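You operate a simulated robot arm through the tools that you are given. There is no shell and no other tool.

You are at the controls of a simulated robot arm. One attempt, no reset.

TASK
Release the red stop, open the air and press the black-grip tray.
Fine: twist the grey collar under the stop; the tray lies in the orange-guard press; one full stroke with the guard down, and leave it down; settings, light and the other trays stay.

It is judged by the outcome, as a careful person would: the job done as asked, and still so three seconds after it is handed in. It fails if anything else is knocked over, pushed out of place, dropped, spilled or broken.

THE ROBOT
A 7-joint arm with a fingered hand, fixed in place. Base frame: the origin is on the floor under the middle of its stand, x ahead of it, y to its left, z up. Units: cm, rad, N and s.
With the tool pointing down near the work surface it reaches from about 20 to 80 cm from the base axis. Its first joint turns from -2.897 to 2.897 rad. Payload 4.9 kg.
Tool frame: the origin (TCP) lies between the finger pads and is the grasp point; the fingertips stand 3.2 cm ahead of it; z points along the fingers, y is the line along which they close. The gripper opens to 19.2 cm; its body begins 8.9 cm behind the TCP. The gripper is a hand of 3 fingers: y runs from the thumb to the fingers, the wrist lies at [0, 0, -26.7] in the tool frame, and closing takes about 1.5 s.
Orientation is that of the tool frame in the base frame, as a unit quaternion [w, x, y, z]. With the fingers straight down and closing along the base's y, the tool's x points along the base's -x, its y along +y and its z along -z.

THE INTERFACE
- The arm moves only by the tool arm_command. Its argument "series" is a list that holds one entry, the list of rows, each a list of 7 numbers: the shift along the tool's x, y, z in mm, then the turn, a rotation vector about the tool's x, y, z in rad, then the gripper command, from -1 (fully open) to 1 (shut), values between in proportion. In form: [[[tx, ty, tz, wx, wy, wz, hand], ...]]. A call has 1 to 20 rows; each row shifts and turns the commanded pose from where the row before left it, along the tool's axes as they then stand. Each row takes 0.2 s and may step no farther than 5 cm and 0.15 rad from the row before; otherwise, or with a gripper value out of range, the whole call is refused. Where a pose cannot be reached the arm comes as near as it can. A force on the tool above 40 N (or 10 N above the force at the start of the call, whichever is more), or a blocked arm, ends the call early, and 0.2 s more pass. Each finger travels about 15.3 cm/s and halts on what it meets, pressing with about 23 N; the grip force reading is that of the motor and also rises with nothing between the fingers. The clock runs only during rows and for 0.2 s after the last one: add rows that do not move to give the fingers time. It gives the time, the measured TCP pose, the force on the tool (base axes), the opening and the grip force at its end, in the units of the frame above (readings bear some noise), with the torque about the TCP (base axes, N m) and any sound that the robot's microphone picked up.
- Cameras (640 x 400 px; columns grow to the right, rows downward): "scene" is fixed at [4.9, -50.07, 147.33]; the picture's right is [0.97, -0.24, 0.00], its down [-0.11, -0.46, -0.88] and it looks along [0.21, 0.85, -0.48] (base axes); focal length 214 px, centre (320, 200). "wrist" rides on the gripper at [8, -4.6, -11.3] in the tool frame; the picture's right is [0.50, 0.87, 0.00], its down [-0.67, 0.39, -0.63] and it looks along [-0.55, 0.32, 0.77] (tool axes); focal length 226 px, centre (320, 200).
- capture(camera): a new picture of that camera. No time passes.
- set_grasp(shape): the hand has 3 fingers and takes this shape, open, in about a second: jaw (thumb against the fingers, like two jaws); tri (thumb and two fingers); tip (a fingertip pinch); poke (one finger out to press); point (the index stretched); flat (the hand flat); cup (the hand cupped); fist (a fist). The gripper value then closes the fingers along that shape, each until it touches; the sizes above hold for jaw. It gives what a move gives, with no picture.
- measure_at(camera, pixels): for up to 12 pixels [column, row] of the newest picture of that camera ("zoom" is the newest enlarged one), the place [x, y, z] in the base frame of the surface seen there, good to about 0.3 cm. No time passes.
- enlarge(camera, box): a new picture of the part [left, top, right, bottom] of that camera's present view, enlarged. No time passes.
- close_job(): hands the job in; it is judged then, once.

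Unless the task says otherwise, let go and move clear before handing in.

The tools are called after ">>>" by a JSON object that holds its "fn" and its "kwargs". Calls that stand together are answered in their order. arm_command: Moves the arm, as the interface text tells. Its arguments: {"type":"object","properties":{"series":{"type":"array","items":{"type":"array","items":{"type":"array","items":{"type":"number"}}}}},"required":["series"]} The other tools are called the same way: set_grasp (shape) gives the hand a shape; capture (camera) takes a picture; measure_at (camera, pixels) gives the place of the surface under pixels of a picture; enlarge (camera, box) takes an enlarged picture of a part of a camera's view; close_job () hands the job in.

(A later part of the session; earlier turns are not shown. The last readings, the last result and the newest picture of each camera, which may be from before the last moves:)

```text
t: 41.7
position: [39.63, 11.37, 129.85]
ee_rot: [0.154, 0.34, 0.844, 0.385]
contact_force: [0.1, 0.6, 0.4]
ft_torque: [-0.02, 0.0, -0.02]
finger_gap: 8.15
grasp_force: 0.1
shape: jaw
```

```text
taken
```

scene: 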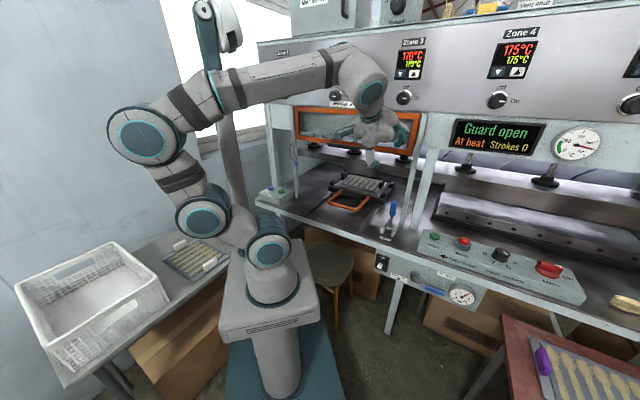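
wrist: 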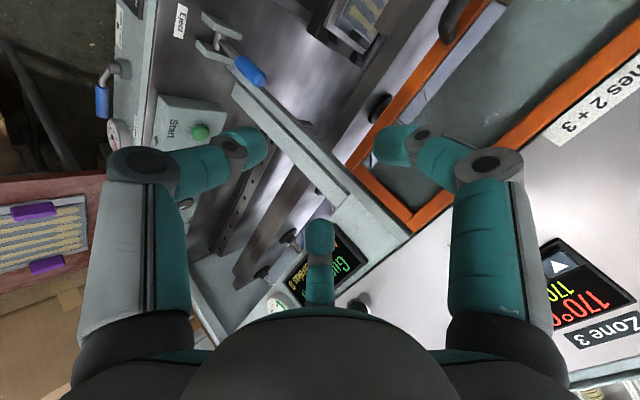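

At a=20, b=36, z=130, with the handle visible at wrist (460,20). Moving left to be in front of the guard handle centre (a≈-0.5, b≈44).

>>> {"fn": "arm_command", "kwargs": {"series": [[[34.2, 9.8, 9.2, 0, 0, 0, 0.0], [34.2, 9.8, 9.2, 0, 0, 0, 0.0], [34.2, 9.8, 9.2, 0, 0, 0, 0.0], [34.2, 9.8, 9.2, 0, 0, 0, 0.0], [34.2, 9.8, 9.2, 0, 0, 0, 0.0], [34.2, 9.8, 9.2, 0, 0, 0, 0.0], [0, 0, 0, 0, 0, 0, 0.0]]]}}

>>> {"fn": "capture", "kwargs": {"camera": "wrist"}}

>>> {"fn": "capture", "kwargs": {"camera": "scene"}}

```text
t: 43.3
position: [30.35, 31.17, 130.73]
ee_rot: [0.155, 0.34, 0.844, 0.384]
contact_force: [0.9, -0.1, -0.5]
ft_torque: [0.01, -0.03, -0.06]
finger_gap: 9.57
grasp_force: 0.0
shape: jaw
```

```text
taken
```

wrist: 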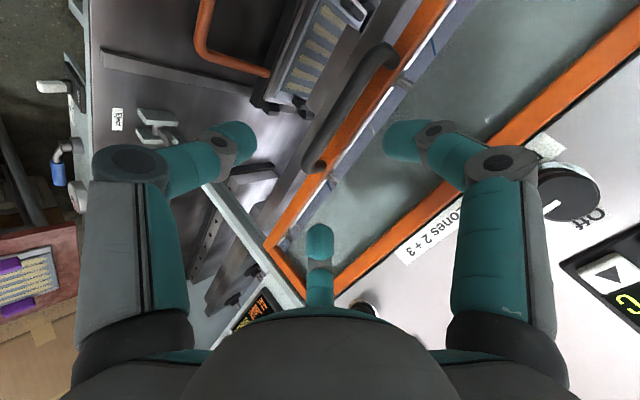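

```text
taken
```

scene: 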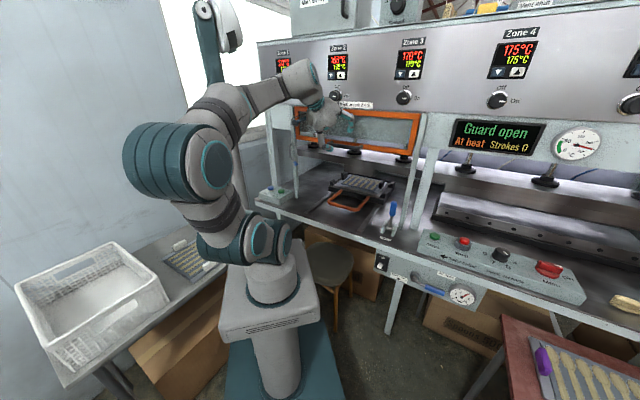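

The handle is seen from (315,165) to (385,50) in the wrist view. I'll measure its geometry.

>>> {"fn": "enlarge", "kwargs": {"camera": "wrist", "box": [270, 20, 450, 190]}}

>>> {"fn": "measure_at", "kwargs": {"camera": "wrist", "pixels": [[311, 163], [318, 140], [330, 120], [345, 95], [360, 75], [375, 60], [390, 50], [318, 168], [396, 62], [350, 135], [385, 85], [335, 110]]}}

```text
2.35 times, centred on (360, 105) of wrist
```

zoom: 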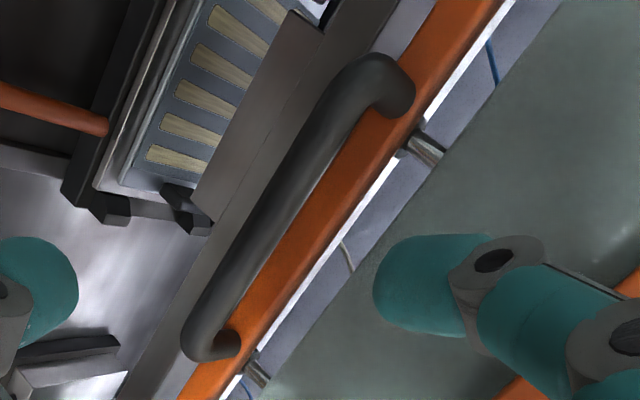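

```text
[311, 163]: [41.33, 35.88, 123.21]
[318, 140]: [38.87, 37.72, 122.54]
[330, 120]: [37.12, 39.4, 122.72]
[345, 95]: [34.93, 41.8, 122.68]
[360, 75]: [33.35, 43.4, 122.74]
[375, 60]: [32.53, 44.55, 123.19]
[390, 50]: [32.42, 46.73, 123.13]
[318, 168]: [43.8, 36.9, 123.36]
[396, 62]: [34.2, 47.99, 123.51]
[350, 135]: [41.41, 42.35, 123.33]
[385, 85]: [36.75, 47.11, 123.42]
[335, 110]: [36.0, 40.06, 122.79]
```

Handle bar: a from −9.5 to 5, centre axis at b≈55.1, z≈122.2, frame face 59.2 behind it. I'll align (centre a≈−2.3, fingers slightly above) and advance most of the way along the tool axis.

>>> {"fn": "arm_command", "kwargs": {"series": [[[17, 13.6, 0, 0, 0, 0, 0.07], [0, 0, 20, 0, 0, 0, 0.07], [0, 0, 20, 0, 0, 0, 0.07], [0, 0, 20, 0, 0, 0, 0.07], [0, 0, 20, 0, 0, 0, 0.07], [0, 0, 0, 0, 0, 0, 0.07]]]}}

>>> {"fn": "capture", "kwargs": {"camera": "wrist"}}

>>> {"fn": "enlarge", "kwargs": {"camera": "scene", "box": [280, 60, 440, 180]}}

```text
t: 44.7
position: [34.19, 37.6, 126.29]
ee_rot: [0.154, 0.34, 0.844, 0.384]
contact_force: [-0.5, 0.2, 0.5]
ft_torque: [0.0, -0.05, 0.01]
finger_gap: 8.97
grasp_force: 0.1
shape: jaw
```

```text
taken
```

wrist: 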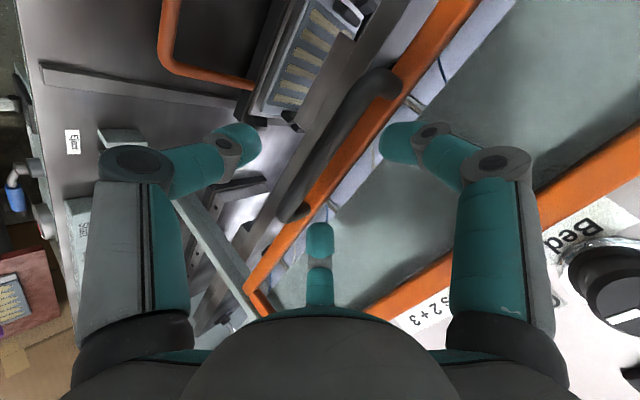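

```text
3.33 times, centred on (360, 120) of scene
```

zoom: 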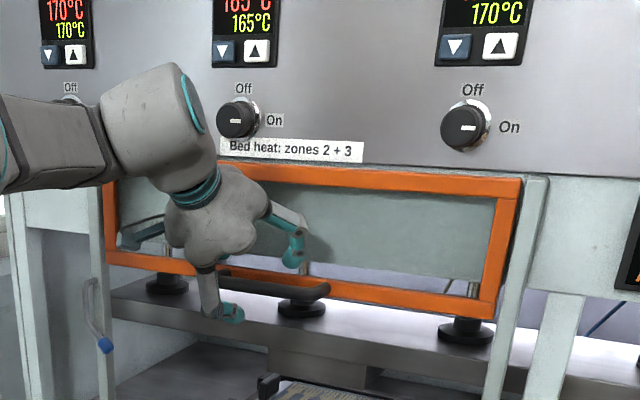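

Handle passes through about (320,155) in the wrist image, i.e. on the tool axis. I'll re-measure from this closer view.

>>> {"fn": "measure_at", "kwargs": {"camera": "wrist", "pixels": [[290, 205], [300, 185], [312, 165], [325, 145], [340, 122], [355, 100], [370, 85], [300, 210], [390, 85], [345, 150], [385, 105], [320, 160]]}}

>>> {"fn": "enlarge", "kwargs": {"camera": "wrist", "box": [230, 60, 430, 260]}}

```text
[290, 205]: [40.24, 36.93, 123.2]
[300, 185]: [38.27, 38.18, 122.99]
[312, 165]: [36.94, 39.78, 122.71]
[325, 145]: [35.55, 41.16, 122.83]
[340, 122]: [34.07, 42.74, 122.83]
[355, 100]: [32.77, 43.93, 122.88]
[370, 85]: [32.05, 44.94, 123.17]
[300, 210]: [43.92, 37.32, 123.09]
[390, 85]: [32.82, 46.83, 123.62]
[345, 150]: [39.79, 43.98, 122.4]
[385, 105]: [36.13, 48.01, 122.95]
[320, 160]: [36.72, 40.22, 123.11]
```

```text
2.00 times, centred on (330, 160) of wrist
```

zoom: 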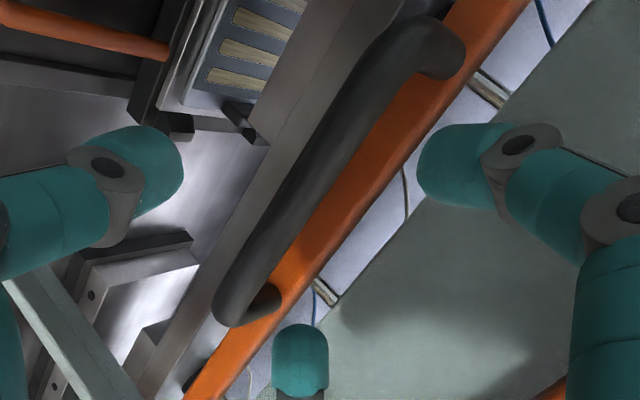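

Bar axis confirmed at b≈55.2, z≈122.3. Advancing the last 3.9 cm and then closing on the bar.

>>> {"fn": "arm_command", "kwargs": {"series": [[[0, 1, 13, 0, 0, 0, 0.07], [0, 1, 13, 0, 0, 0, 0.07], [0, 0, 13, 0, 0, 0, 0.07], [0, 0, 0, 0, 0, 0, 0.07]]]}}

>>> {"fn": "capture", "kwargs": {"camera": "wrist"}}

>>> {"fn": "enlarge", "kwargs": {"camera": "scene", "box": [280, 60, 440, 180]}}

```text
t: 45.7
position: [36.17, 39.74, 124.0]
ee_rot: [0.154, 0.34, 0.844, 0.384]
contact_force: [-0.2, 0.6, -0.7]
ft_torque: [-0.01, -0.02, -0.03]
finger_gap: 8.99
grasp_force: 0.1
shape: jaw
```

```text
taken
```

wrist: 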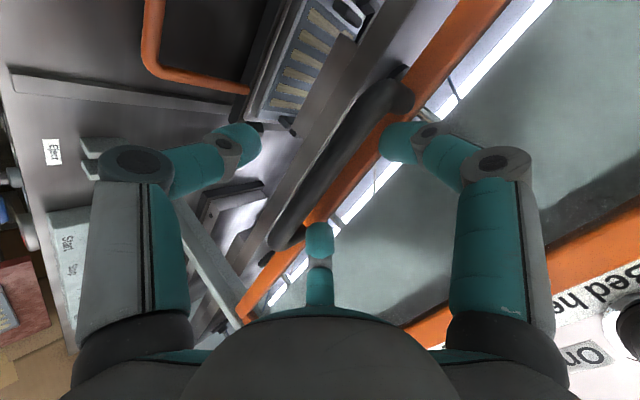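

```text
3.33 times, centred on (360, 120) of scene
```

zoom: 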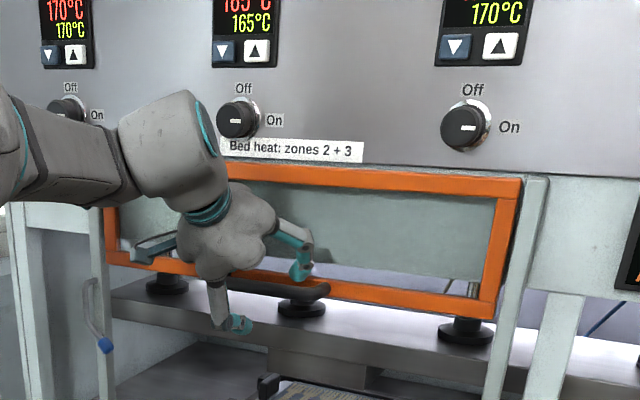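

F-tips are on the upper side of the bar, thumb below-front, no contact yet. Closing on the bar.

>>> {"fn": "arm_command", "kwargs": {"series": [[[0, 0, 0, 0, 0, 0, 0.4], [0, 0, 0, 0, 0, 0, 0.8], [0, 0, 0, 0, 0, 0, 0.9], [0, 0, 0, 0, 0, 0, 0.9], [0, 0, 0, 0, 0, 0, 0.9], [0, 0, 0, 0, 0, 0, 0.9]]]}}

>>> {"fn": "capture", "kwargs": {"camera": "wrist"}}

>>> {"fn": "enlarge", "kwargs": {"camera": "scene", "box": [280, 60, 440, 180]}}

```text
t: 47.1
position: [36.04, 39.72, 123.93]
ee_rot: [0.154, 0.341, 0.844, 0.385]
contact_force: [8.6, 7.3, 1.2]
ft_torque: [0.05, -0.08, -0.03]
finger_gap: 1.65
grasp_force: 23.4
shape: jaw
```

```text
taken
```

wrist: 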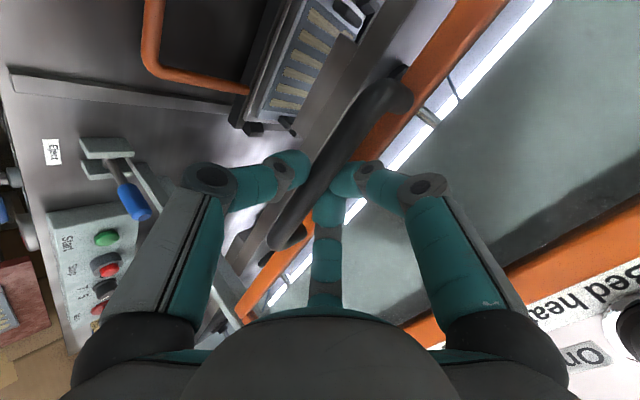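

```text
3.33 times, centred on (360, 120) of scene
```

zoom: 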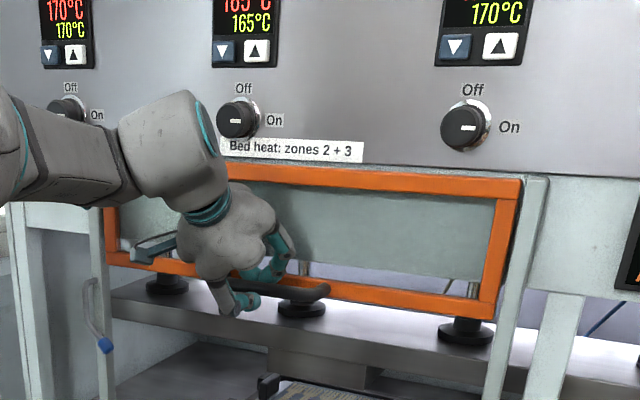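

Grip is firm (23 N, gap 1.65). Testing the guard's travel: moving straight down 3 cm first.

>>> {"fn": "arm_command", "kwargs": {"series": [[[0, -7.66, 6.43, 0, 0, 0, 0.9], [0, -7.66, 6.43, 0, 0, 0, 0.9], [0, -7.66, 6.43, 0, 0, 0, 0.9], [0, 0, 0, 0, 0, 0, 0.9]]]}}

>>> {"fn": "enlarge", "kwargs": {"camera": "scene", "box": [280, 60, 440, 180]}}

```text
t: 48.1
position: [36.07, 39.76, 121.02]
ee_rot: [0.154, 0.34, 0.844, 0.384]
contact_force: [2.4, 12.2, 0.9]
ft_torque: [0.18, -0.01, 0.08]
finger_gap: 1.59
grasp_force: 22.5
shape: jaw
```

```text
3.33 times, centred on (360, 120) of scene
```

zoom: 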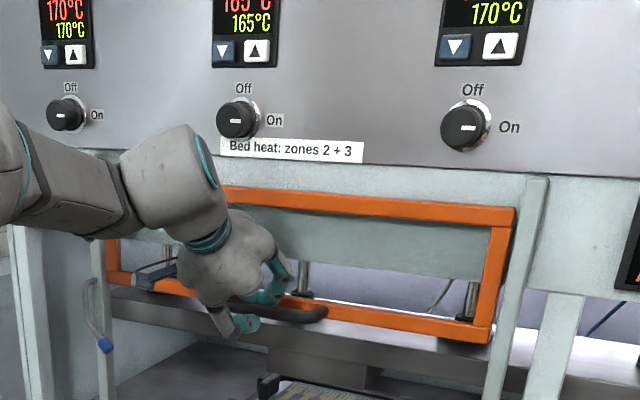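

The guard slides down with the hand easily. Continuing down 12 cm.

>>> {"fn": "arm_command", "kwargs": {"series": [[[0, -15.32, 12.86, 0, 0, 0, 0.9], [0, -15.32, 12.86, 0, 0, 0, 0.9], [0, -15.32, 12.86, 0, 0, 0, 0.9], [0, -15.32, 12.86, 0, 0, 0, 0.9], [0, -15.32, 12.86, 0, 0, 0, 0.9], [0, -15.32, 12.86, 0, 0, 0, 0.9], [0, 0, 0, 0, 0, 0, 0.9]]]}}

>>> {"fn": "capture", "kwargs": {"camera": "scene"}}

>>> {"fn": "capture", "kwargs": {"camera": "wrist"}}

```text
t: 49.7
position: [36.07, 39.74, 109.07]
ee_rot: [0.154, 0.34, 0.844, 0.386]
contact_force: [16.6, 15.2, 0.8]
ft_torque: [0.2, -0.23, 0.03]
finger_gap: 1.55
grasp_force: 23.2
shape: jaw
```

```text
taken
```

scene: 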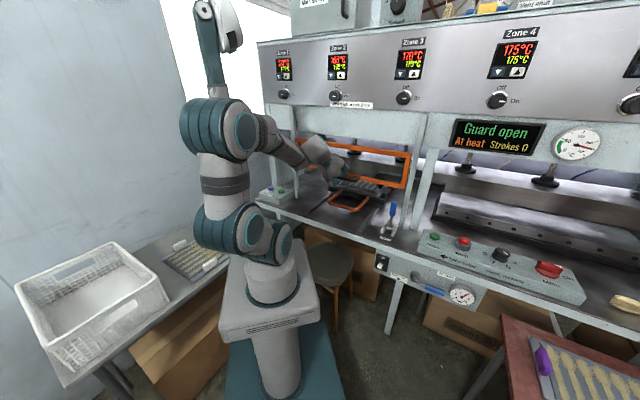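

```text
taken
```

wrist: 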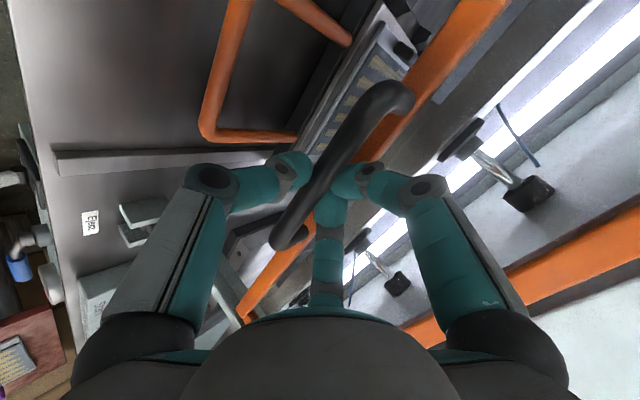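

Guard now ~15 cm lower, display still "Guard open"; a 22 N pull along +v appeared, so I'll ease 3 mm forward and continue down 8 cm.

>>> {"fn": "arm_command", "kwargs": {"series": [[[0, 1.9, 2.3, 0, 0, 0, 0.9], [0, -12.26, 10.29, 0, 0, 0, 0.9], [0, -12.26, 10.29, 0, 0, 0, 0.9], [0, -12.26, 10.29, 0, 0, 0, 0.9], [0, -12.26, 10.29, 0, 0, 0, 0.9], [0, -12.26, 10.29, 0, 0, 0, 0.9], [0, 0, 0, 0, 0, 0, 0.9]]]}}

>>> {"fn": "capture", "kwargs": {"camera": "scene"}}

>>> {"fn": "capture", "kwargs": {"camera": "wrist"}}

```text
t: 51.3
position: [36.08, 39.71, 101.16]
ee_rot: [0.154, 0.34, 0.844, 0.385]
contact_force: [14.3, 12.0, 1.7]
ft_torque: [0.15, -0.14, -0.05]
finger_gap: 1.57
grasp_force: 22.7
shape: jaw
```

```text
taken
```

scene: 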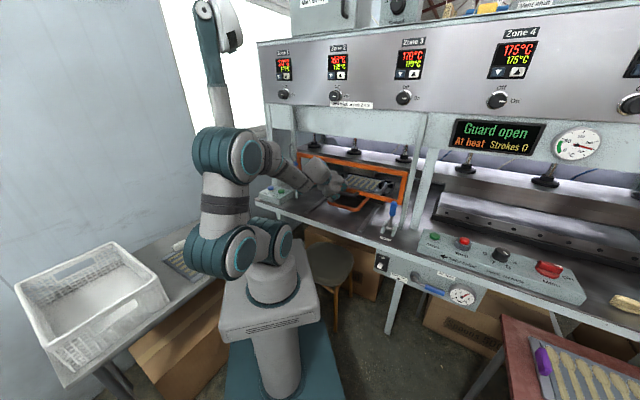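

```text
taken
```

wrist: 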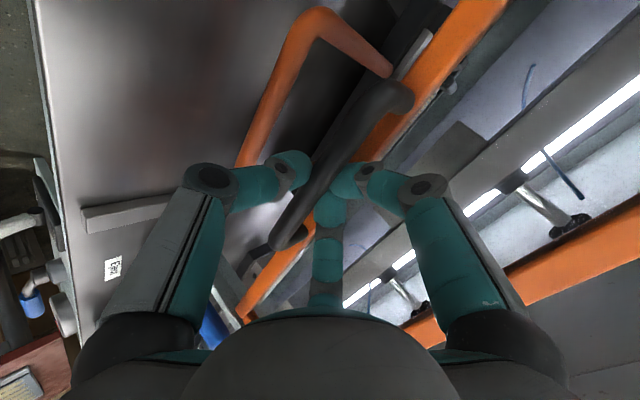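

Bar at z≈99.5 now. The arm's middle joint (235,250) is swinging near the left table; I'll measure its clearance before continuing.

>>> {"fn": "measure_at", "kwargs": {"camera": "scene", "pixels": [[235, 250], [200, 255], [215, 270], [180, 255], [160, 250], [230, 155], [195, 150], [220, 200], [265, 240], [110, 270], [200, 270], [228, 236]]}}

>>> {"fn": "enlarge", "kwargs": {"camera": "scene", "box": [280, 110, 440, 230]}}

```text
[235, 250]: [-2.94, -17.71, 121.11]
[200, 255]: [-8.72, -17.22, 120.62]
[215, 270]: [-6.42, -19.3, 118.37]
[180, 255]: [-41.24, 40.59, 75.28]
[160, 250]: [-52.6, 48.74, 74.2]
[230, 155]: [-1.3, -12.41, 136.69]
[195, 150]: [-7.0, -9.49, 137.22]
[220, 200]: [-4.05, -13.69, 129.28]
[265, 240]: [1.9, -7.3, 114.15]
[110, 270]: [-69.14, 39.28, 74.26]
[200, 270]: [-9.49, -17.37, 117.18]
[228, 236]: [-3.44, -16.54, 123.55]
```

```text
3.33 times, centred on (360, 170) of scene
```

zoom: 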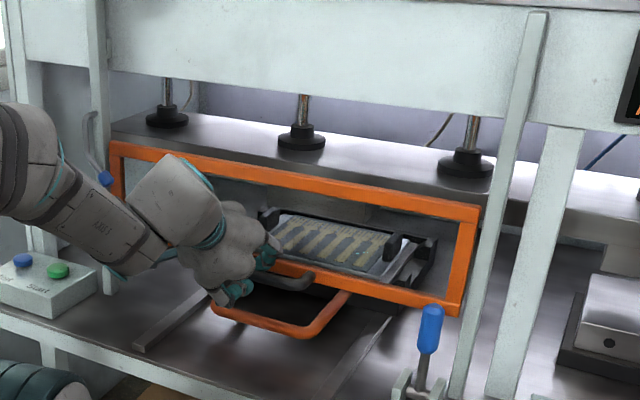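

The guard is nearly down (bottom rail ~z 98). The forearm passes near the left Start/Mist box at zoom (40,280); I'll measure that clearance.

>>> {"fn": "measure_at", "kwargs": {"camera": "zoom", "pixels": [[120, 260], [80, 240], [40, 205], [150, 240], [60, 225], [22, 262], [58, 270], [210, 270], [170, 210], [240, 300], [100, 180], [330, 290]]}}

```text
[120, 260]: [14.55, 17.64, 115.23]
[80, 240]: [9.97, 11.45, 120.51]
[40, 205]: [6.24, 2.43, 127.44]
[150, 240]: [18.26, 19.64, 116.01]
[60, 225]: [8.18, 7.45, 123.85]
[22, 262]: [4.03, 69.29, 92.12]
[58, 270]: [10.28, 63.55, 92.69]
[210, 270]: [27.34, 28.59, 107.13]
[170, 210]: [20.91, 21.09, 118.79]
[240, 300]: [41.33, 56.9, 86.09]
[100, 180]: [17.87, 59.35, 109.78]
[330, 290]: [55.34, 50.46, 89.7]
```

The forearm is well clear. Continuing down in small steps (3.2 cm), watching force for the end stop.

>>> {"fn": "arm_command", "kwargs": {"series": [[[0, -6.13, 5.14, 0, 0, 0, 0.9], [0, -6.13, 5.14, 0, 0, 0, 0.9], [0, -6.13, 5.14, 0, 0, 0, 0.9], [0, -6.13, 5.14, 0, 0, 0, 0.9], [0, 0, 0, 0, 0, 0, 0.9]]]}}

>>> {"fn": "enlarge", "kwargs": {"camera": "scene", "box": [280, 110, 440, 230]}}

>>> {"fn": "enlarge", "kwargs": {"camera": "scene", "box": [440, 100, 620, 180]}}

>>> {"fn": "capture", "kwargs": {"camera": "wrist"}}

```text
t: 52.5
position: [35.97, 39.77, 97.75]
ee_rot: [0.154, 0.342, 0.844, 0.384]
contact_force: [12.7, 10.2, -0.9]
ft_torque: [0.13, -0.14, -0.02]
finger_gap: 1.57
grasp_force: 23.5
shape: jaw
```

```text
3.33 times, centred on (360, 170) of scene
```

zoom: 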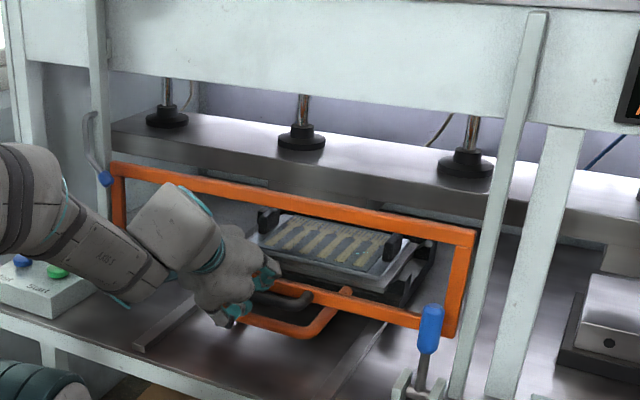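

```text
3.56 times, centred on (530, 140) of scene
```

zoom: 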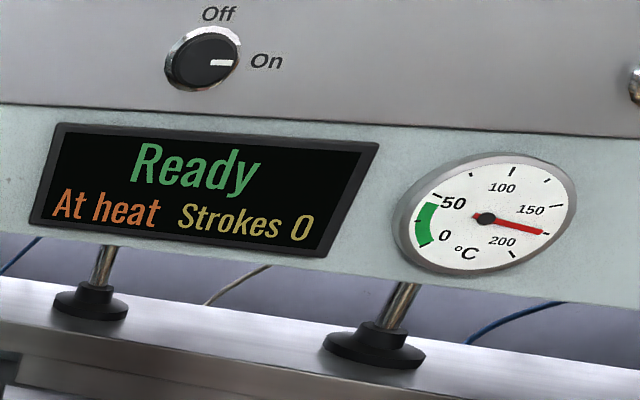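

```text
taken
```

wrist: 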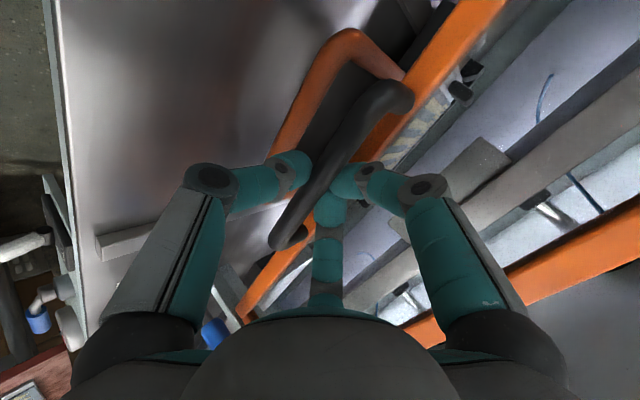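

The display now shows "Ready". The guard may have a little more travel; the thumb nears the orange carriage bar (wrist ~(280,145)), so I'll measure both before a final small lowering.

>>> {"fn": "measure_at", "kwargs": {"camera": "wrist", "pixels": [[285, 130], [278, 145], [300, 100], [330, 50], [300, 160], [292, 170], [305, 170], [280, 215], [350, 120], [400, 130], [270, 260], [360, 155]]}}

>>> {"fn": "enlarge", "kwargs": {"camera": "scene", "box": [320, 170, 400, 230]}}

>>> {"fn": "measure_at", "kwargs": {"camera": "zoom", "pixels": [[150, 200], [180, 210], [100, 235], [110, 260], [220, 240], [260, 270], [330, 240], [380, 240], [420, 230], [300, 190], [500, 230], [560, 200]]}}

```text
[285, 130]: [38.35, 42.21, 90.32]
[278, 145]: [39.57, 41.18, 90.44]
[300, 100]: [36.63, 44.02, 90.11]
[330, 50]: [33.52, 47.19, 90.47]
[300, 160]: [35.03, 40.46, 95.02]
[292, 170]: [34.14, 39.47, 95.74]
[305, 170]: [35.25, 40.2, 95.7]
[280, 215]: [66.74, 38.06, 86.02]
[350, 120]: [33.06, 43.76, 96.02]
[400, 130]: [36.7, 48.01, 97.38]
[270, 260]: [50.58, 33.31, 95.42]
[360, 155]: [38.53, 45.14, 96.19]
```

```text
6.67 times, centred on (360, 200) of scene
```

zoom: 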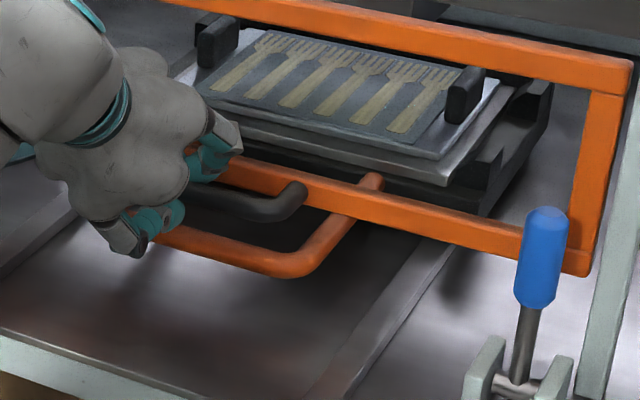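

```text
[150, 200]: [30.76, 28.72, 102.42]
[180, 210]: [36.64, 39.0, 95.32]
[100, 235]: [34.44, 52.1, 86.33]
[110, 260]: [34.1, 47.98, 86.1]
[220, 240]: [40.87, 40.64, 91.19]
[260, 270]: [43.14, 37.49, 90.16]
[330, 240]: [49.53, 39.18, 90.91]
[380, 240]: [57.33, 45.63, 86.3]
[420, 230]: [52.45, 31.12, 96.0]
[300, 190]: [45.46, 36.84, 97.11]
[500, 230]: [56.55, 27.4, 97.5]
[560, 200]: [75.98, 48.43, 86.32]
```

Carriage bar is at b≈57, z≈90.4; the thumb is at b≈53.4, so there's ~1.5–3 cm clearance. Lowering further in 4 mm steps to find the stop.

>>> {"fn": "arm_command", "kwargs": {"series": [[[0, -3.06, 2.57, 0, 0, 0, 0.9], [0, -3.06, 2.57, 0, 0, 0, 0.9], [0, -3.06, 2.57, 0, 0, 0, 0.9], [0, 0, 0, 0, 0, 0, 0.9]]]}}

>>> {"fn": "enlarge", "kwargs": {"camera": "scene", "box": [320, 170, 400, 230]}}

```text
t: 53.5
position: [36.12, 39.82, 96.77]
ee_rot: [0.156, 0.34, 0.843, 0.387]
contact_force: [2.3, -5.5, 23.2]
ft_torque: [0.21, -0.33, -0.06]
finger_gap: 1.61
grasp_force: 23.1
shape: jaw
```

```text
6.67 times, centred on (360, 200) of scene
```

zoom: 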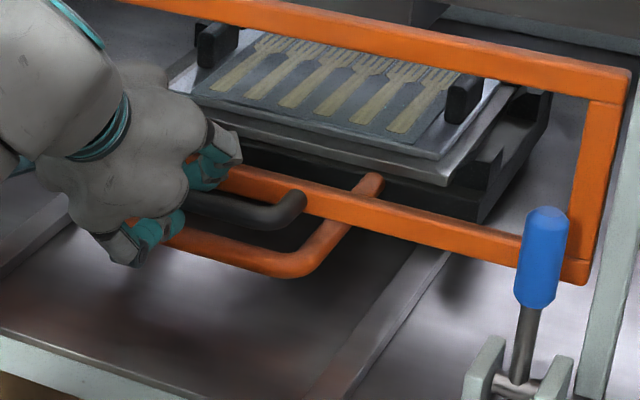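

A 23 N upward reaction shows the guard hit its bottom stop (rail at z≈94–95). Opening the fingers to let go.

>>> {"fn": "arm_command", "kwargs": {"series": [[[0, 0, 0, 0, 0, 0, 0.5], [0, 0, 0, 0, 0, 0, 0.2], [0, 0, 0, 0, 0, 0, 0.05], [0, 0, 0, 0, 0, 0, 0.05], [0, 0, 0, 0, 0, 0, 0.05]]]}}

>>> {"fn": "capture", "kwargs": {"camera": "wrist"}}

>>> {"fn": "enlarge", "kwargs": {"camera": "scene", "box": [300, 130, 420, 230]}}

```text
t: 54.7
position: [35.93, 39.72, 96.48]
ee_rot: [0.154, 0.341, 0.844, 0.384]
contact_force: [0.6, -0.2, -0.6]
ft_torque: [-0.02, 0.02, -0.01]
finger_gap: 9.07
grasp_force: 0.1
shape: jaw
```

```text
taken
```

wrist: 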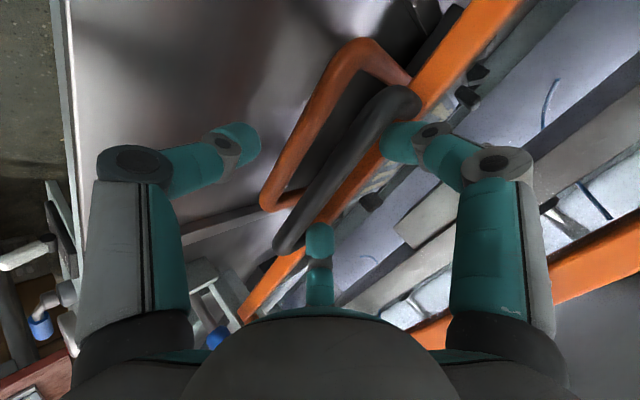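

```text
4.00 times, centred on (360, 180) of scene
```

zoom: 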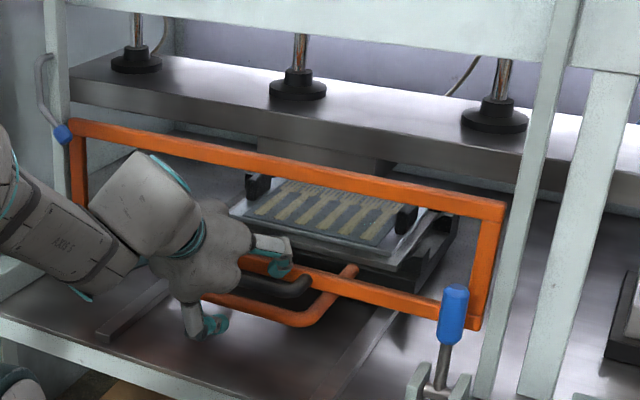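

Hand is open with zero force and the guard stays down. Checking finger clearance to the bar, then retracting along the tool axis.

>>> {"fn": "measure_at", "kwargs": {"camera": "wrist", "pixels": [[320, 185], [335, 165], [350, 145], [300, 220], [390, 105], [395, 150], [405, 150], [320, 230], [320, 245], [390, 150], [340, 200], [370, 170]]}}

```text
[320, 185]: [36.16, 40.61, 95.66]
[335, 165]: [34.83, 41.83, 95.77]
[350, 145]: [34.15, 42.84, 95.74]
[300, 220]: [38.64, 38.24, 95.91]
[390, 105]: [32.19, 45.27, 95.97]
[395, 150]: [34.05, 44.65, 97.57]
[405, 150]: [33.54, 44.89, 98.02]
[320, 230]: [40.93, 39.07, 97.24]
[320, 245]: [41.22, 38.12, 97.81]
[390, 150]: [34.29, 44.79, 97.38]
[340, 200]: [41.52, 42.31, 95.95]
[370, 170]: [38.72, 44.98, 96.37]
```

Finger-to-bar clearance is ~1 cm. Retracting 12 cm along the tool axis.

>>> {"fn": "arm_command", "kwargs": {"series": [[[0, 0, -10, 0, 0, 0, 0.05], [0, 0, -20, 0, 0, 0, 0.05], [0, 0, -30, 0, 0, 0, 0.05], [0, 0, -30, 0, 0, 0, 0.05], [0, 0, -30, 0, 0, 0, 0.05], [0, 0, 0, 0, 0, 0, 0.05]]]}}

>>> {"fn": "capture", "kwargs": {"camera": "scene"}}

>>> {"fn": "enlarge", "kwargs": {"camera": "scene", "box": [300, 130, 420, 230]}}

```text
t: 56.1
position: [29.63, 33.18, 104.33]
ee_rot: [0.154, 0.341, 0.844, 0.384]
contact_force: [-0.2, 0.7, -0.1]
ft_torque: [0.01, 0.0, 0.0]
finger_gap: 9.11
grasp_force: 0.0
shape: jaw
```

```text
taken
```

scene: 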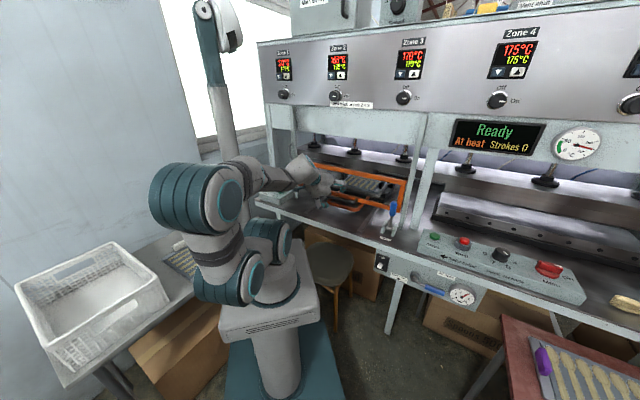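

```text
4.00 times, centred on (360, 180) of scene
```

zoom: 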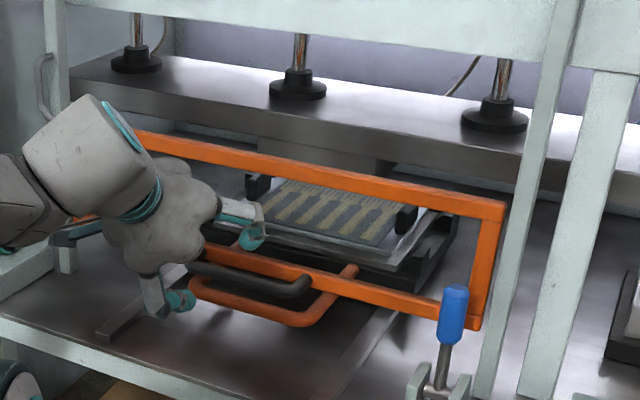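

Guard is down, display "Ready". Now moving up/right, away from the guard, towards the right control box.

>>> {"fn": "arm_command", "kwargs": {"series": [[[0, 6.4, -25, 0, 0, 0, 0.05], [-28, 6.4, -19, 0, 0, 0, 0.05], [-28, 6.4, -19, 0, 0, 0, 0.05], [-28, 6.4, -19, 0, 0, 0, 0.05], [-28, 6.4, -19, 0, 0, 0, 0.05], [-28, 6.4, -19, 0, 0, 0, 0.05], [-28, 6.4, -19, 0, 0, 0, 0.05], [-28, 6.4, -13, 0, 0, 0, 0.05], [-28, 0, 0, 0, 0, 0, 0.05], [0, 0, 0, 0, 0, 0, 0.05]]]}}

>>> {"fn": "capture", "kwargs": {"camera": "scene"}}

```text
t: 58.3
position: [40.26, 11.74, 118.34]
ee_rot: [0.155, 0.341, 0.844, 0.385]
contact_force: [0.0, -0.5, -0.5]
ft_torque: [0.0, 0.01, -0.03]
finger_gap: 9.08
grasp_force: 0.1
shape: jaw
```

```text
taken
```

scene: 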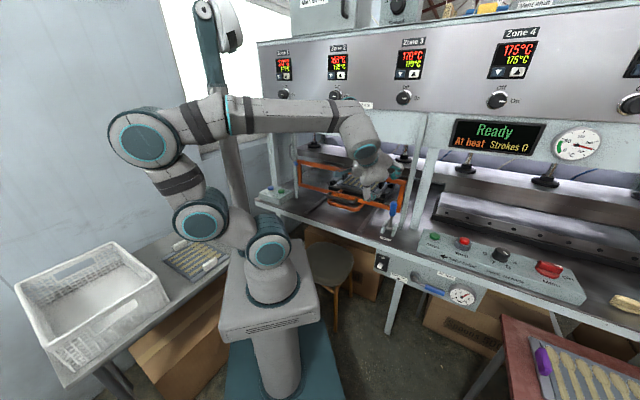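

At a=20. Continuing right to a≈42.6 and rotating the tool to straight down, fingers closing to form a pressing tip.

>>> {"fn": "arm_command", "kwargs": {"series": [[[-37, 0, 0, 0, 0, 0, 0.3], [-37, 0, 0, 0, 0, 0, 0.5], [-37, 0, 0, 0, 0, 0, 0.8], [-37, 0, 0, 0, 0, 0, 1], [-37, 0, 0, 0, 0, 0, 1], [-37, 0, 0, 0, 0, 0, 1], [0, 0, 0, 0.1455, 0, 0, 1], [0, 0, 0, 0.1455, 0, 0, 1], [0, 0, 0, 0.1455, 0, 0, 1], [0, 0, 0, 0.1455, 0, 0, 1], [0, 0, 0, 0.1455, 0, 0, 1], [0, 0, 0, 0.1455, 0, 0, 1], [0, 0, 0, 0, 0, 0, 1]]]}}

>>> {"fn": "capture", "kwargs": {"camera": "scene"}}

>>> {"fn": "capture", "kwargs": {"camera": "wrist"}}

```text
t: 61.1
position: [56.35, -3.62, 118.24]
ee_rot: [-0.004, 0.374, 0.928, -0.009]
contact_force: [-0.3, -0.2, 0.1]
ft_torque: [-0.04, 0.0, 0.01]
finger_gap: 0.01
grasp_force: 22.7
shape: jaw
```

```text
taken
```

scene: 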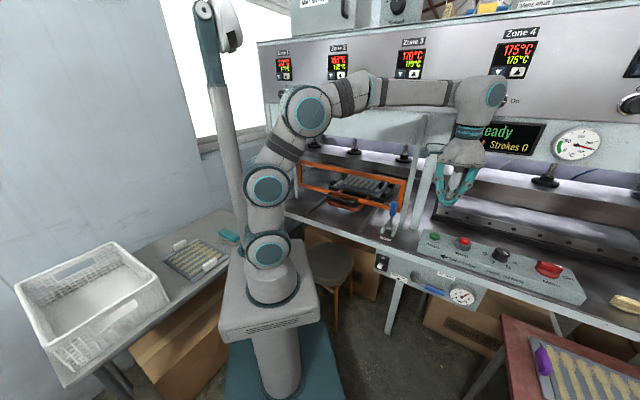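

```text
taken
```

wrist: 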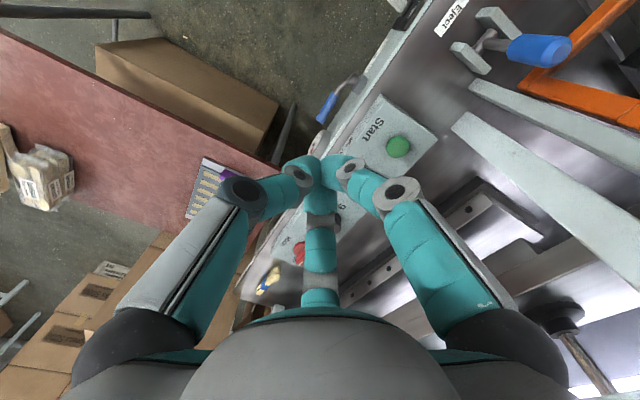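

Tool is pointing down with tips closed at (56.4,-3.6,118). Start is visible at wrist (397,147). Lowering to z≈104 and moving 10 cm toward it, then re-measuring.

>>> {"fn": "arm_command", "kwargs": {"series": [[[0, 0, 35, 0, 0, 0, 1], [0, 0, 35, 0, 0, 0, 1], [0, 0, 35, 0, 0, 0, 1], [0, 0, 35, 0, 0, 0, 1], [0, 33, 0, 0.01, 0, 0, 1], [0, 33, 0, 0, 0, 0, 1], [0, 33, 0, 0, 0, 0, 1], [0, 0, 0, 0, 0, 0, 1]]]}}

>>> {"fn": "capture", "kwargs": {"camera": "wrist"}}

>>> {"fn": "capture", "kwargs": {"camera": "scene"}}

```text
t: 62.9
position: [63.06, 3.41, 103.8]
ee_rot: [-0.006, 0.374, 0.927, -0.012]
contact_force: [-0.2, -0.1, 0.4]
ft_torque: [0.01, -0.02, 0.0]
finger_gap: 0.02
grasp_force: 22.8
shape: jaw
```

```text
taken
```

wrist: 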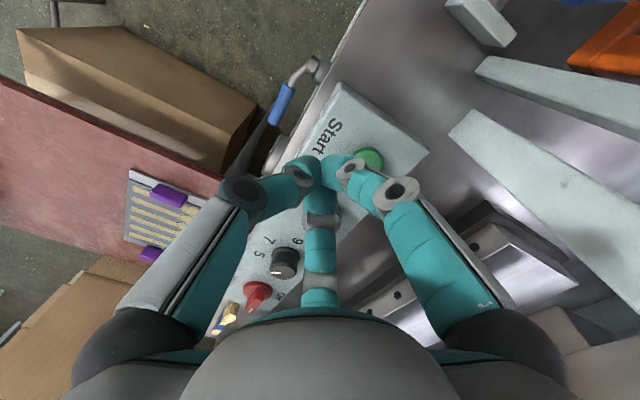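

```text
taken
```

scene: 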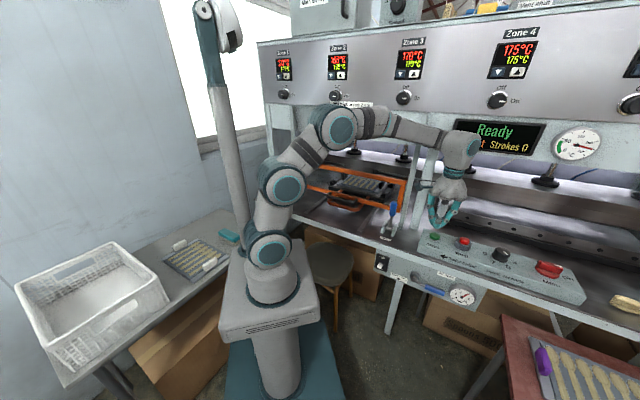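

Start's green top is at wrist (369,160). Measuring it.

>>> {"fn": "enlarge", "kwargs": {"camera": "wrist", "box": [280, 80, 440, 220]}}

>>> {"fn": "measure_at", "kwargs": {"camera": "wrist", "pixels": [[368, 155], [372, 160], [360, 153], [378, 157], [365, 165], [370, 150], [380, 165], [330, 175], [325, 170], [340, 160]]}}

```text
2.86 times, centred on (360, 150) of wrist
```

zoom: 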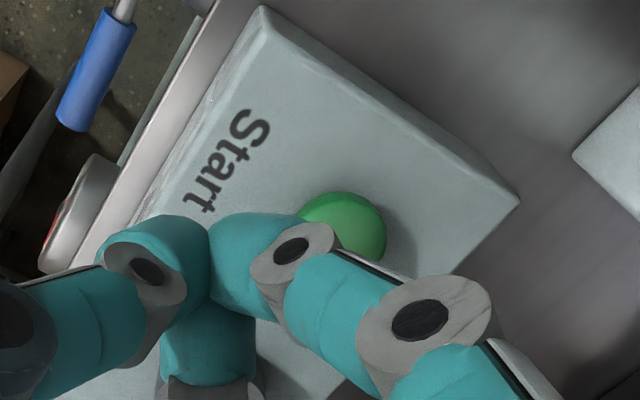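

```text
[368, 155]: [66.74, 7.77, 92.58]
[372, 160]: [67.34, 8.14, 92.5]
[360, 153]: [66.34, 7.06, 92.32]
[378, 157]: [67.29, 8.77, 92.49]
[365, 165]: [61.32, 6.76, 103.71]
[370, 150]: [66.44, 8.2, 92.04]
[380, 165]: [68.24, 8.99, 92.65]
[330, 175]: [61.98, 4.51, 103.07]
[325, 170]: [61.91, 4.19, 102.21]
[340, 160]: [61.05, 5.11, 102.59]
```

Combining views, Start's centre is ≈(67.6,7.5), top z≈92.6. Moving above it and down to just over the button (TCP z≈97).

>>> {"fn": "arm_command", "kwargs": {"series": [[[-1, 20, 0, -0.028, 0, 0, 1], [-1, 20, 0, 0, 0, 0, 1], [-1, 21, 0, 0, 0, 0, 1], [0, 0, 22, 0, 0, 0, 1], [0, 0, 22, 0, 0, 0, 1], [0, 0, 22, 0, 0, 0, 1], [0, 0, 0, 0, 0, 0, 1]]]}}

>>> {"fn": "enlarge", "kwargs": {"camera": "scene", "box": [400, 200, 500, 270]}}

>>> {"fn": "capture", "kwargs": {"camera": "wrist"}}

```text
t: 64.5
position: [67.34, 7.67, 97.28]
ee_rot: [-0.001, 0.374, 0.927, 0.0]
contact_force: [0.3, -1.4, -0.6]
ft_torque: [-0.01, -0.03, -0.01]
finger_gap: 0.01
grasp_force: 23.4
shape: jaw
```

```text
5.71 times, centred on (450, 235) of scene
```

zoom: 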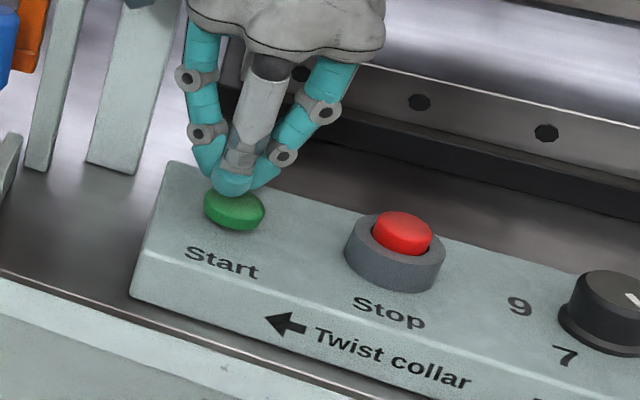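

```text
taken
```

wrist: 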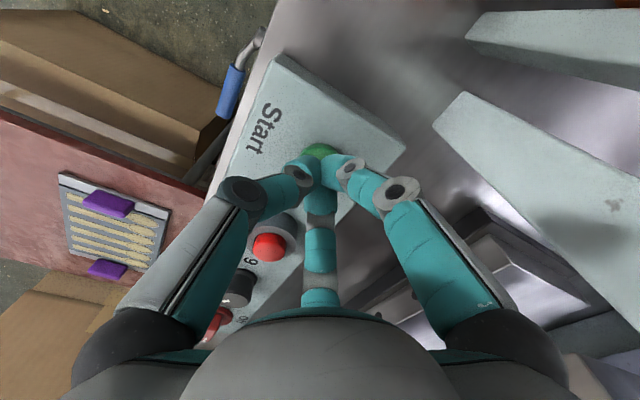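

The tip cluster is centred over the green Start. Pressing down in small steps.

>>> {"fn": "arm_command", "kwargs": {"series": [[[0, 0, 5, 0, 0, 0, 1], [0, 0, 5, 0, 0, 0, 1], [0, 0, 5, 0, 0, 0, 1], [0, 0, 4, 0, 0, 0, 1], [0, 0, 0, 0, 0, 0, 1]]]}}

>>> {"fn": "enlarge", "kwargs": {"camera": "scene", "box": [400, 100, 600, 270]}}

```text
t: 65.7
position: [67.42, 7.7, 95.65]
ee_rot: [0.0, 0.374, 0.928, 0.0]
contact_force: [0.2, 1.5, 8.2]
ft_torque: [0.05, -0.04, 0.01]
finger_gap: 0.01
grasp_force: 22.5
shape: jaw
heard: click
```

```text
2.35 times, centred on (500, 185) of scene
```

zoom: 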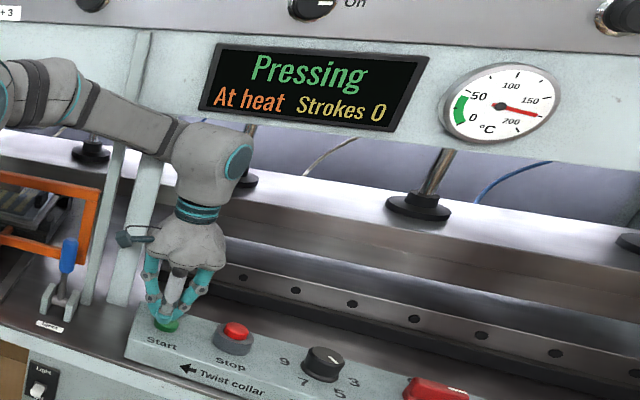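

It clicked and the display reads "Pressing". I'll hold briefly and watch for the closing to finish.

>>> {"fn": "arm_command", "kwargs": {"series": [[[0, 0, 0, 0, 0, 0, 1], [0, 0, 0, 0, 0, 0, 1]]]}}

>>> {"fn": "enlarge", "kwargs": {"camera": "scene", "box": [280, 90, 600, 270]}}

```text
t: 66.3
position: [67.42, 7.73, 95.47]
ee_rot: [0.001, 0.374, 0.928, 0.0]
contact_force: [1.4, 2.4, 11.8]
ft_torque: [0.06, -0.1, 0.0]
finger_gap: 0.01
grasp_force: 23.1
shape: jaw
```

```text
2.00 times, centred on (440, 180) of scene
```

zoom: 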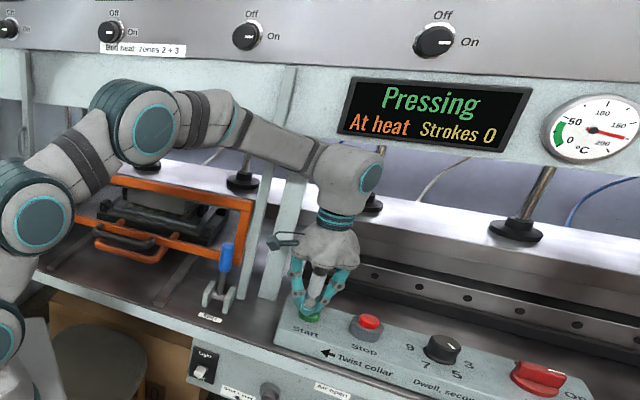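

The ram block is down on the tray. Releasing the button by lifting straight up.

>>> {"fn": "arm_command", "kwargs": {"series": [[[0, 0, -12, 0, 0, 0, 1], [0, 0, -20, 0, 0, 0, 1], [0, 0, -20, 0, 0, 0, 1]]]}}

>>> {"fn": "enlarge", "kwargs": {"camera": "scene", "box": [280, 90, 600, 270]}}

```text
t: 67.1
position: [67.33, 7.77, 100.66]
ee_rot: [-0.001, 0.373, 0.928, -0.001]
contact_force: [-0.2, 0.8, -0.5]
ft_torque: [0.01, -0.01, 0.01]
finger_gap: 0.0
grasp_force: 22.7
shape: jaw
```

```text
2.00 times, centred on (440, 180) of scene
```

zoom: 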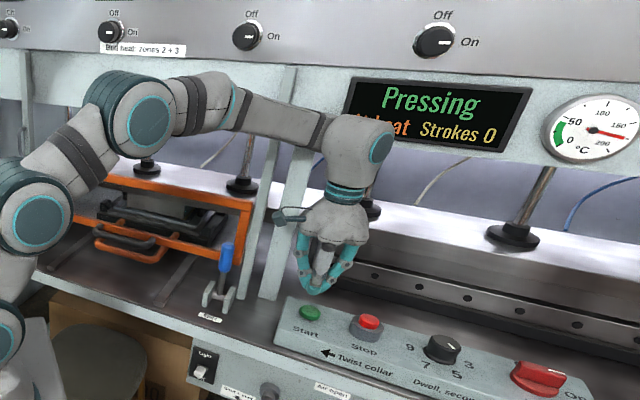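

Still "Pressing" after release, so the cycle is automatic. I'll back the hand away from the box while it dwells.

>>> {"fn": "arm_command", "kwargs": {"series": [[[0, -20, -10, 0, 0, 0, 1], [0, -30, -10, 0, 0, 0, 1], [0, -35, -10, 0, 0, 0, 1], [0, -35, 0, 0, 0, 0, 1], [0, -35, 0, 0, 0, 0, 1], [0, 0, 0, 0, 0, 0, 1], [0, 0, 0, 0, 0, 0, 1]]]}}

>>> {"fn": "capture", "kwargs": {"camera": "scene"}}

>>> {"fn": "enlarge", "kwargs": {"camera": "scene", "box": [280, 90, 600, 270]}}

```text
t: 68.7
position: [56.79, -3.6, 103.49]
ee_rot: [-0.001, 0.373, 0.928, 0.0]
contact_force: [0.2, 0.2, -0.4]
ft_torque: [0.0, -0.01, -0.03]
finger_gap: 0.01
grasp_force: 23.0
shape: jaw
```

```text
taken
```

scene: 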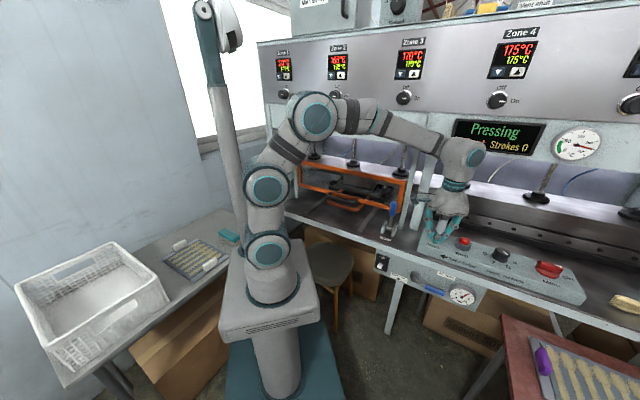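

```text
2.00 times, centred on (440, 180) of scene
```

zoom: 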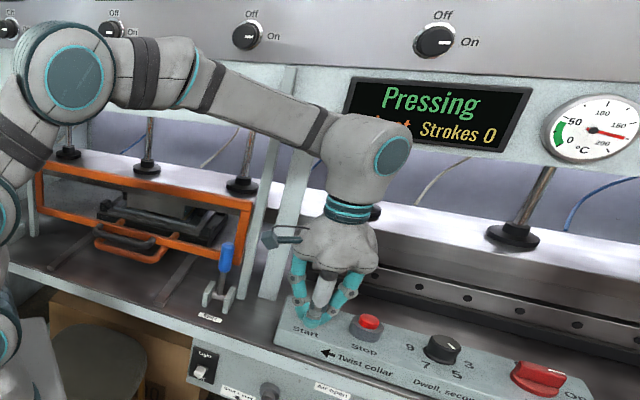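

Still pressing, the ram is down on the tray with the guard closed; the hand is clear at (56.8,-3.6,103.5). Waiting for the dwell to finish.

>>> {"fn": "arm_command", "kwargs": {"series": [[[0, 0, 0, 0, 0, 0, 1], [0, 0, 0, 0, 0, 0, 1], [0, 0, 0, 0, 0, 0, 1], [0, 0, 0, 0, 0, 0, 1], [0, 0, 0, 0, 0, 0, 1], [0, 0, 0, 0, 0, 0, 1], [0, 0, 0, 0, 0, 0, 1], [0, 0, 0, 0, 0, 0, 1], [0, 0, 0, 0, 0, 0, 1], [0, 0, 0, 0, 0, 0, 1]]]}}

>>> {"fn": "enlarge", "kwargs": {"camera": "scene", "box": [280, 90, 600, 270]}}

```text
t: 70.9
position: [56.83, -3.63, 103.43]
ee_rot: [-0.001, 0.373, 0.928, 0.0]
contact_force: [-0.1, 0.4, 0.6]
ft_torque: [0.0, 0.01, 0.0]
finger_gap: 0.0
grasp_force: 23.3
shape: jaw
```

```text
2.00 times, centred on (440, 180) of scene
```

zoom: 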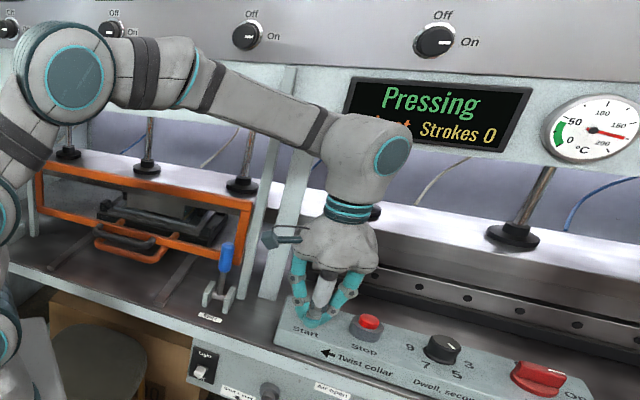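

The display still shows "Pressing, Strokes 0" at t=70.9. Waiting on.

>>> {"fn": "arm_command", "kwargs": {"series": [[[0, 0, 0, 0, 0, 0, 1], [0, 0, 0, 0, 0, 0, 1], [0, 0, 0, 0, 0, 0, 1], [0, 0, 0, 0, 0, 0, 1], [0, 0, 0, 0, 0, 0, 1], [0, 0, 0, 0, 0, 0, 1], [0, 0, 0, 0, 0, 0, 1], [0, 0, 0, 0, 0, 0, 1], [0, 0, 0, 0, 0, 0, 1], [0, 0, 0, 0, 0, 0, 1]]]}}

>>> {"fn": "enlarge", "kwargs": {"camera": "scene", "box": [280, 90, 600, 270]}}

```text
t: 73.1
position: [56.71, -3.63, 103.52]
ee_rot: [-0.001, 0.373, 0.928, 0.0]
contact_force: [1.2, 0.1, 0.6]
ft_torque: [-0.03, 0.0, -0.03]
finger_gap: 0.0
grasp_force: 22.6
shape: jaw
```

```text
2.00 times, centred on (440, 180) of scene
```

zoom: 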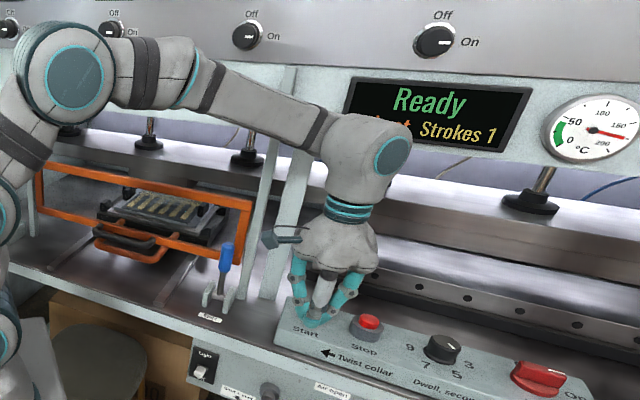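

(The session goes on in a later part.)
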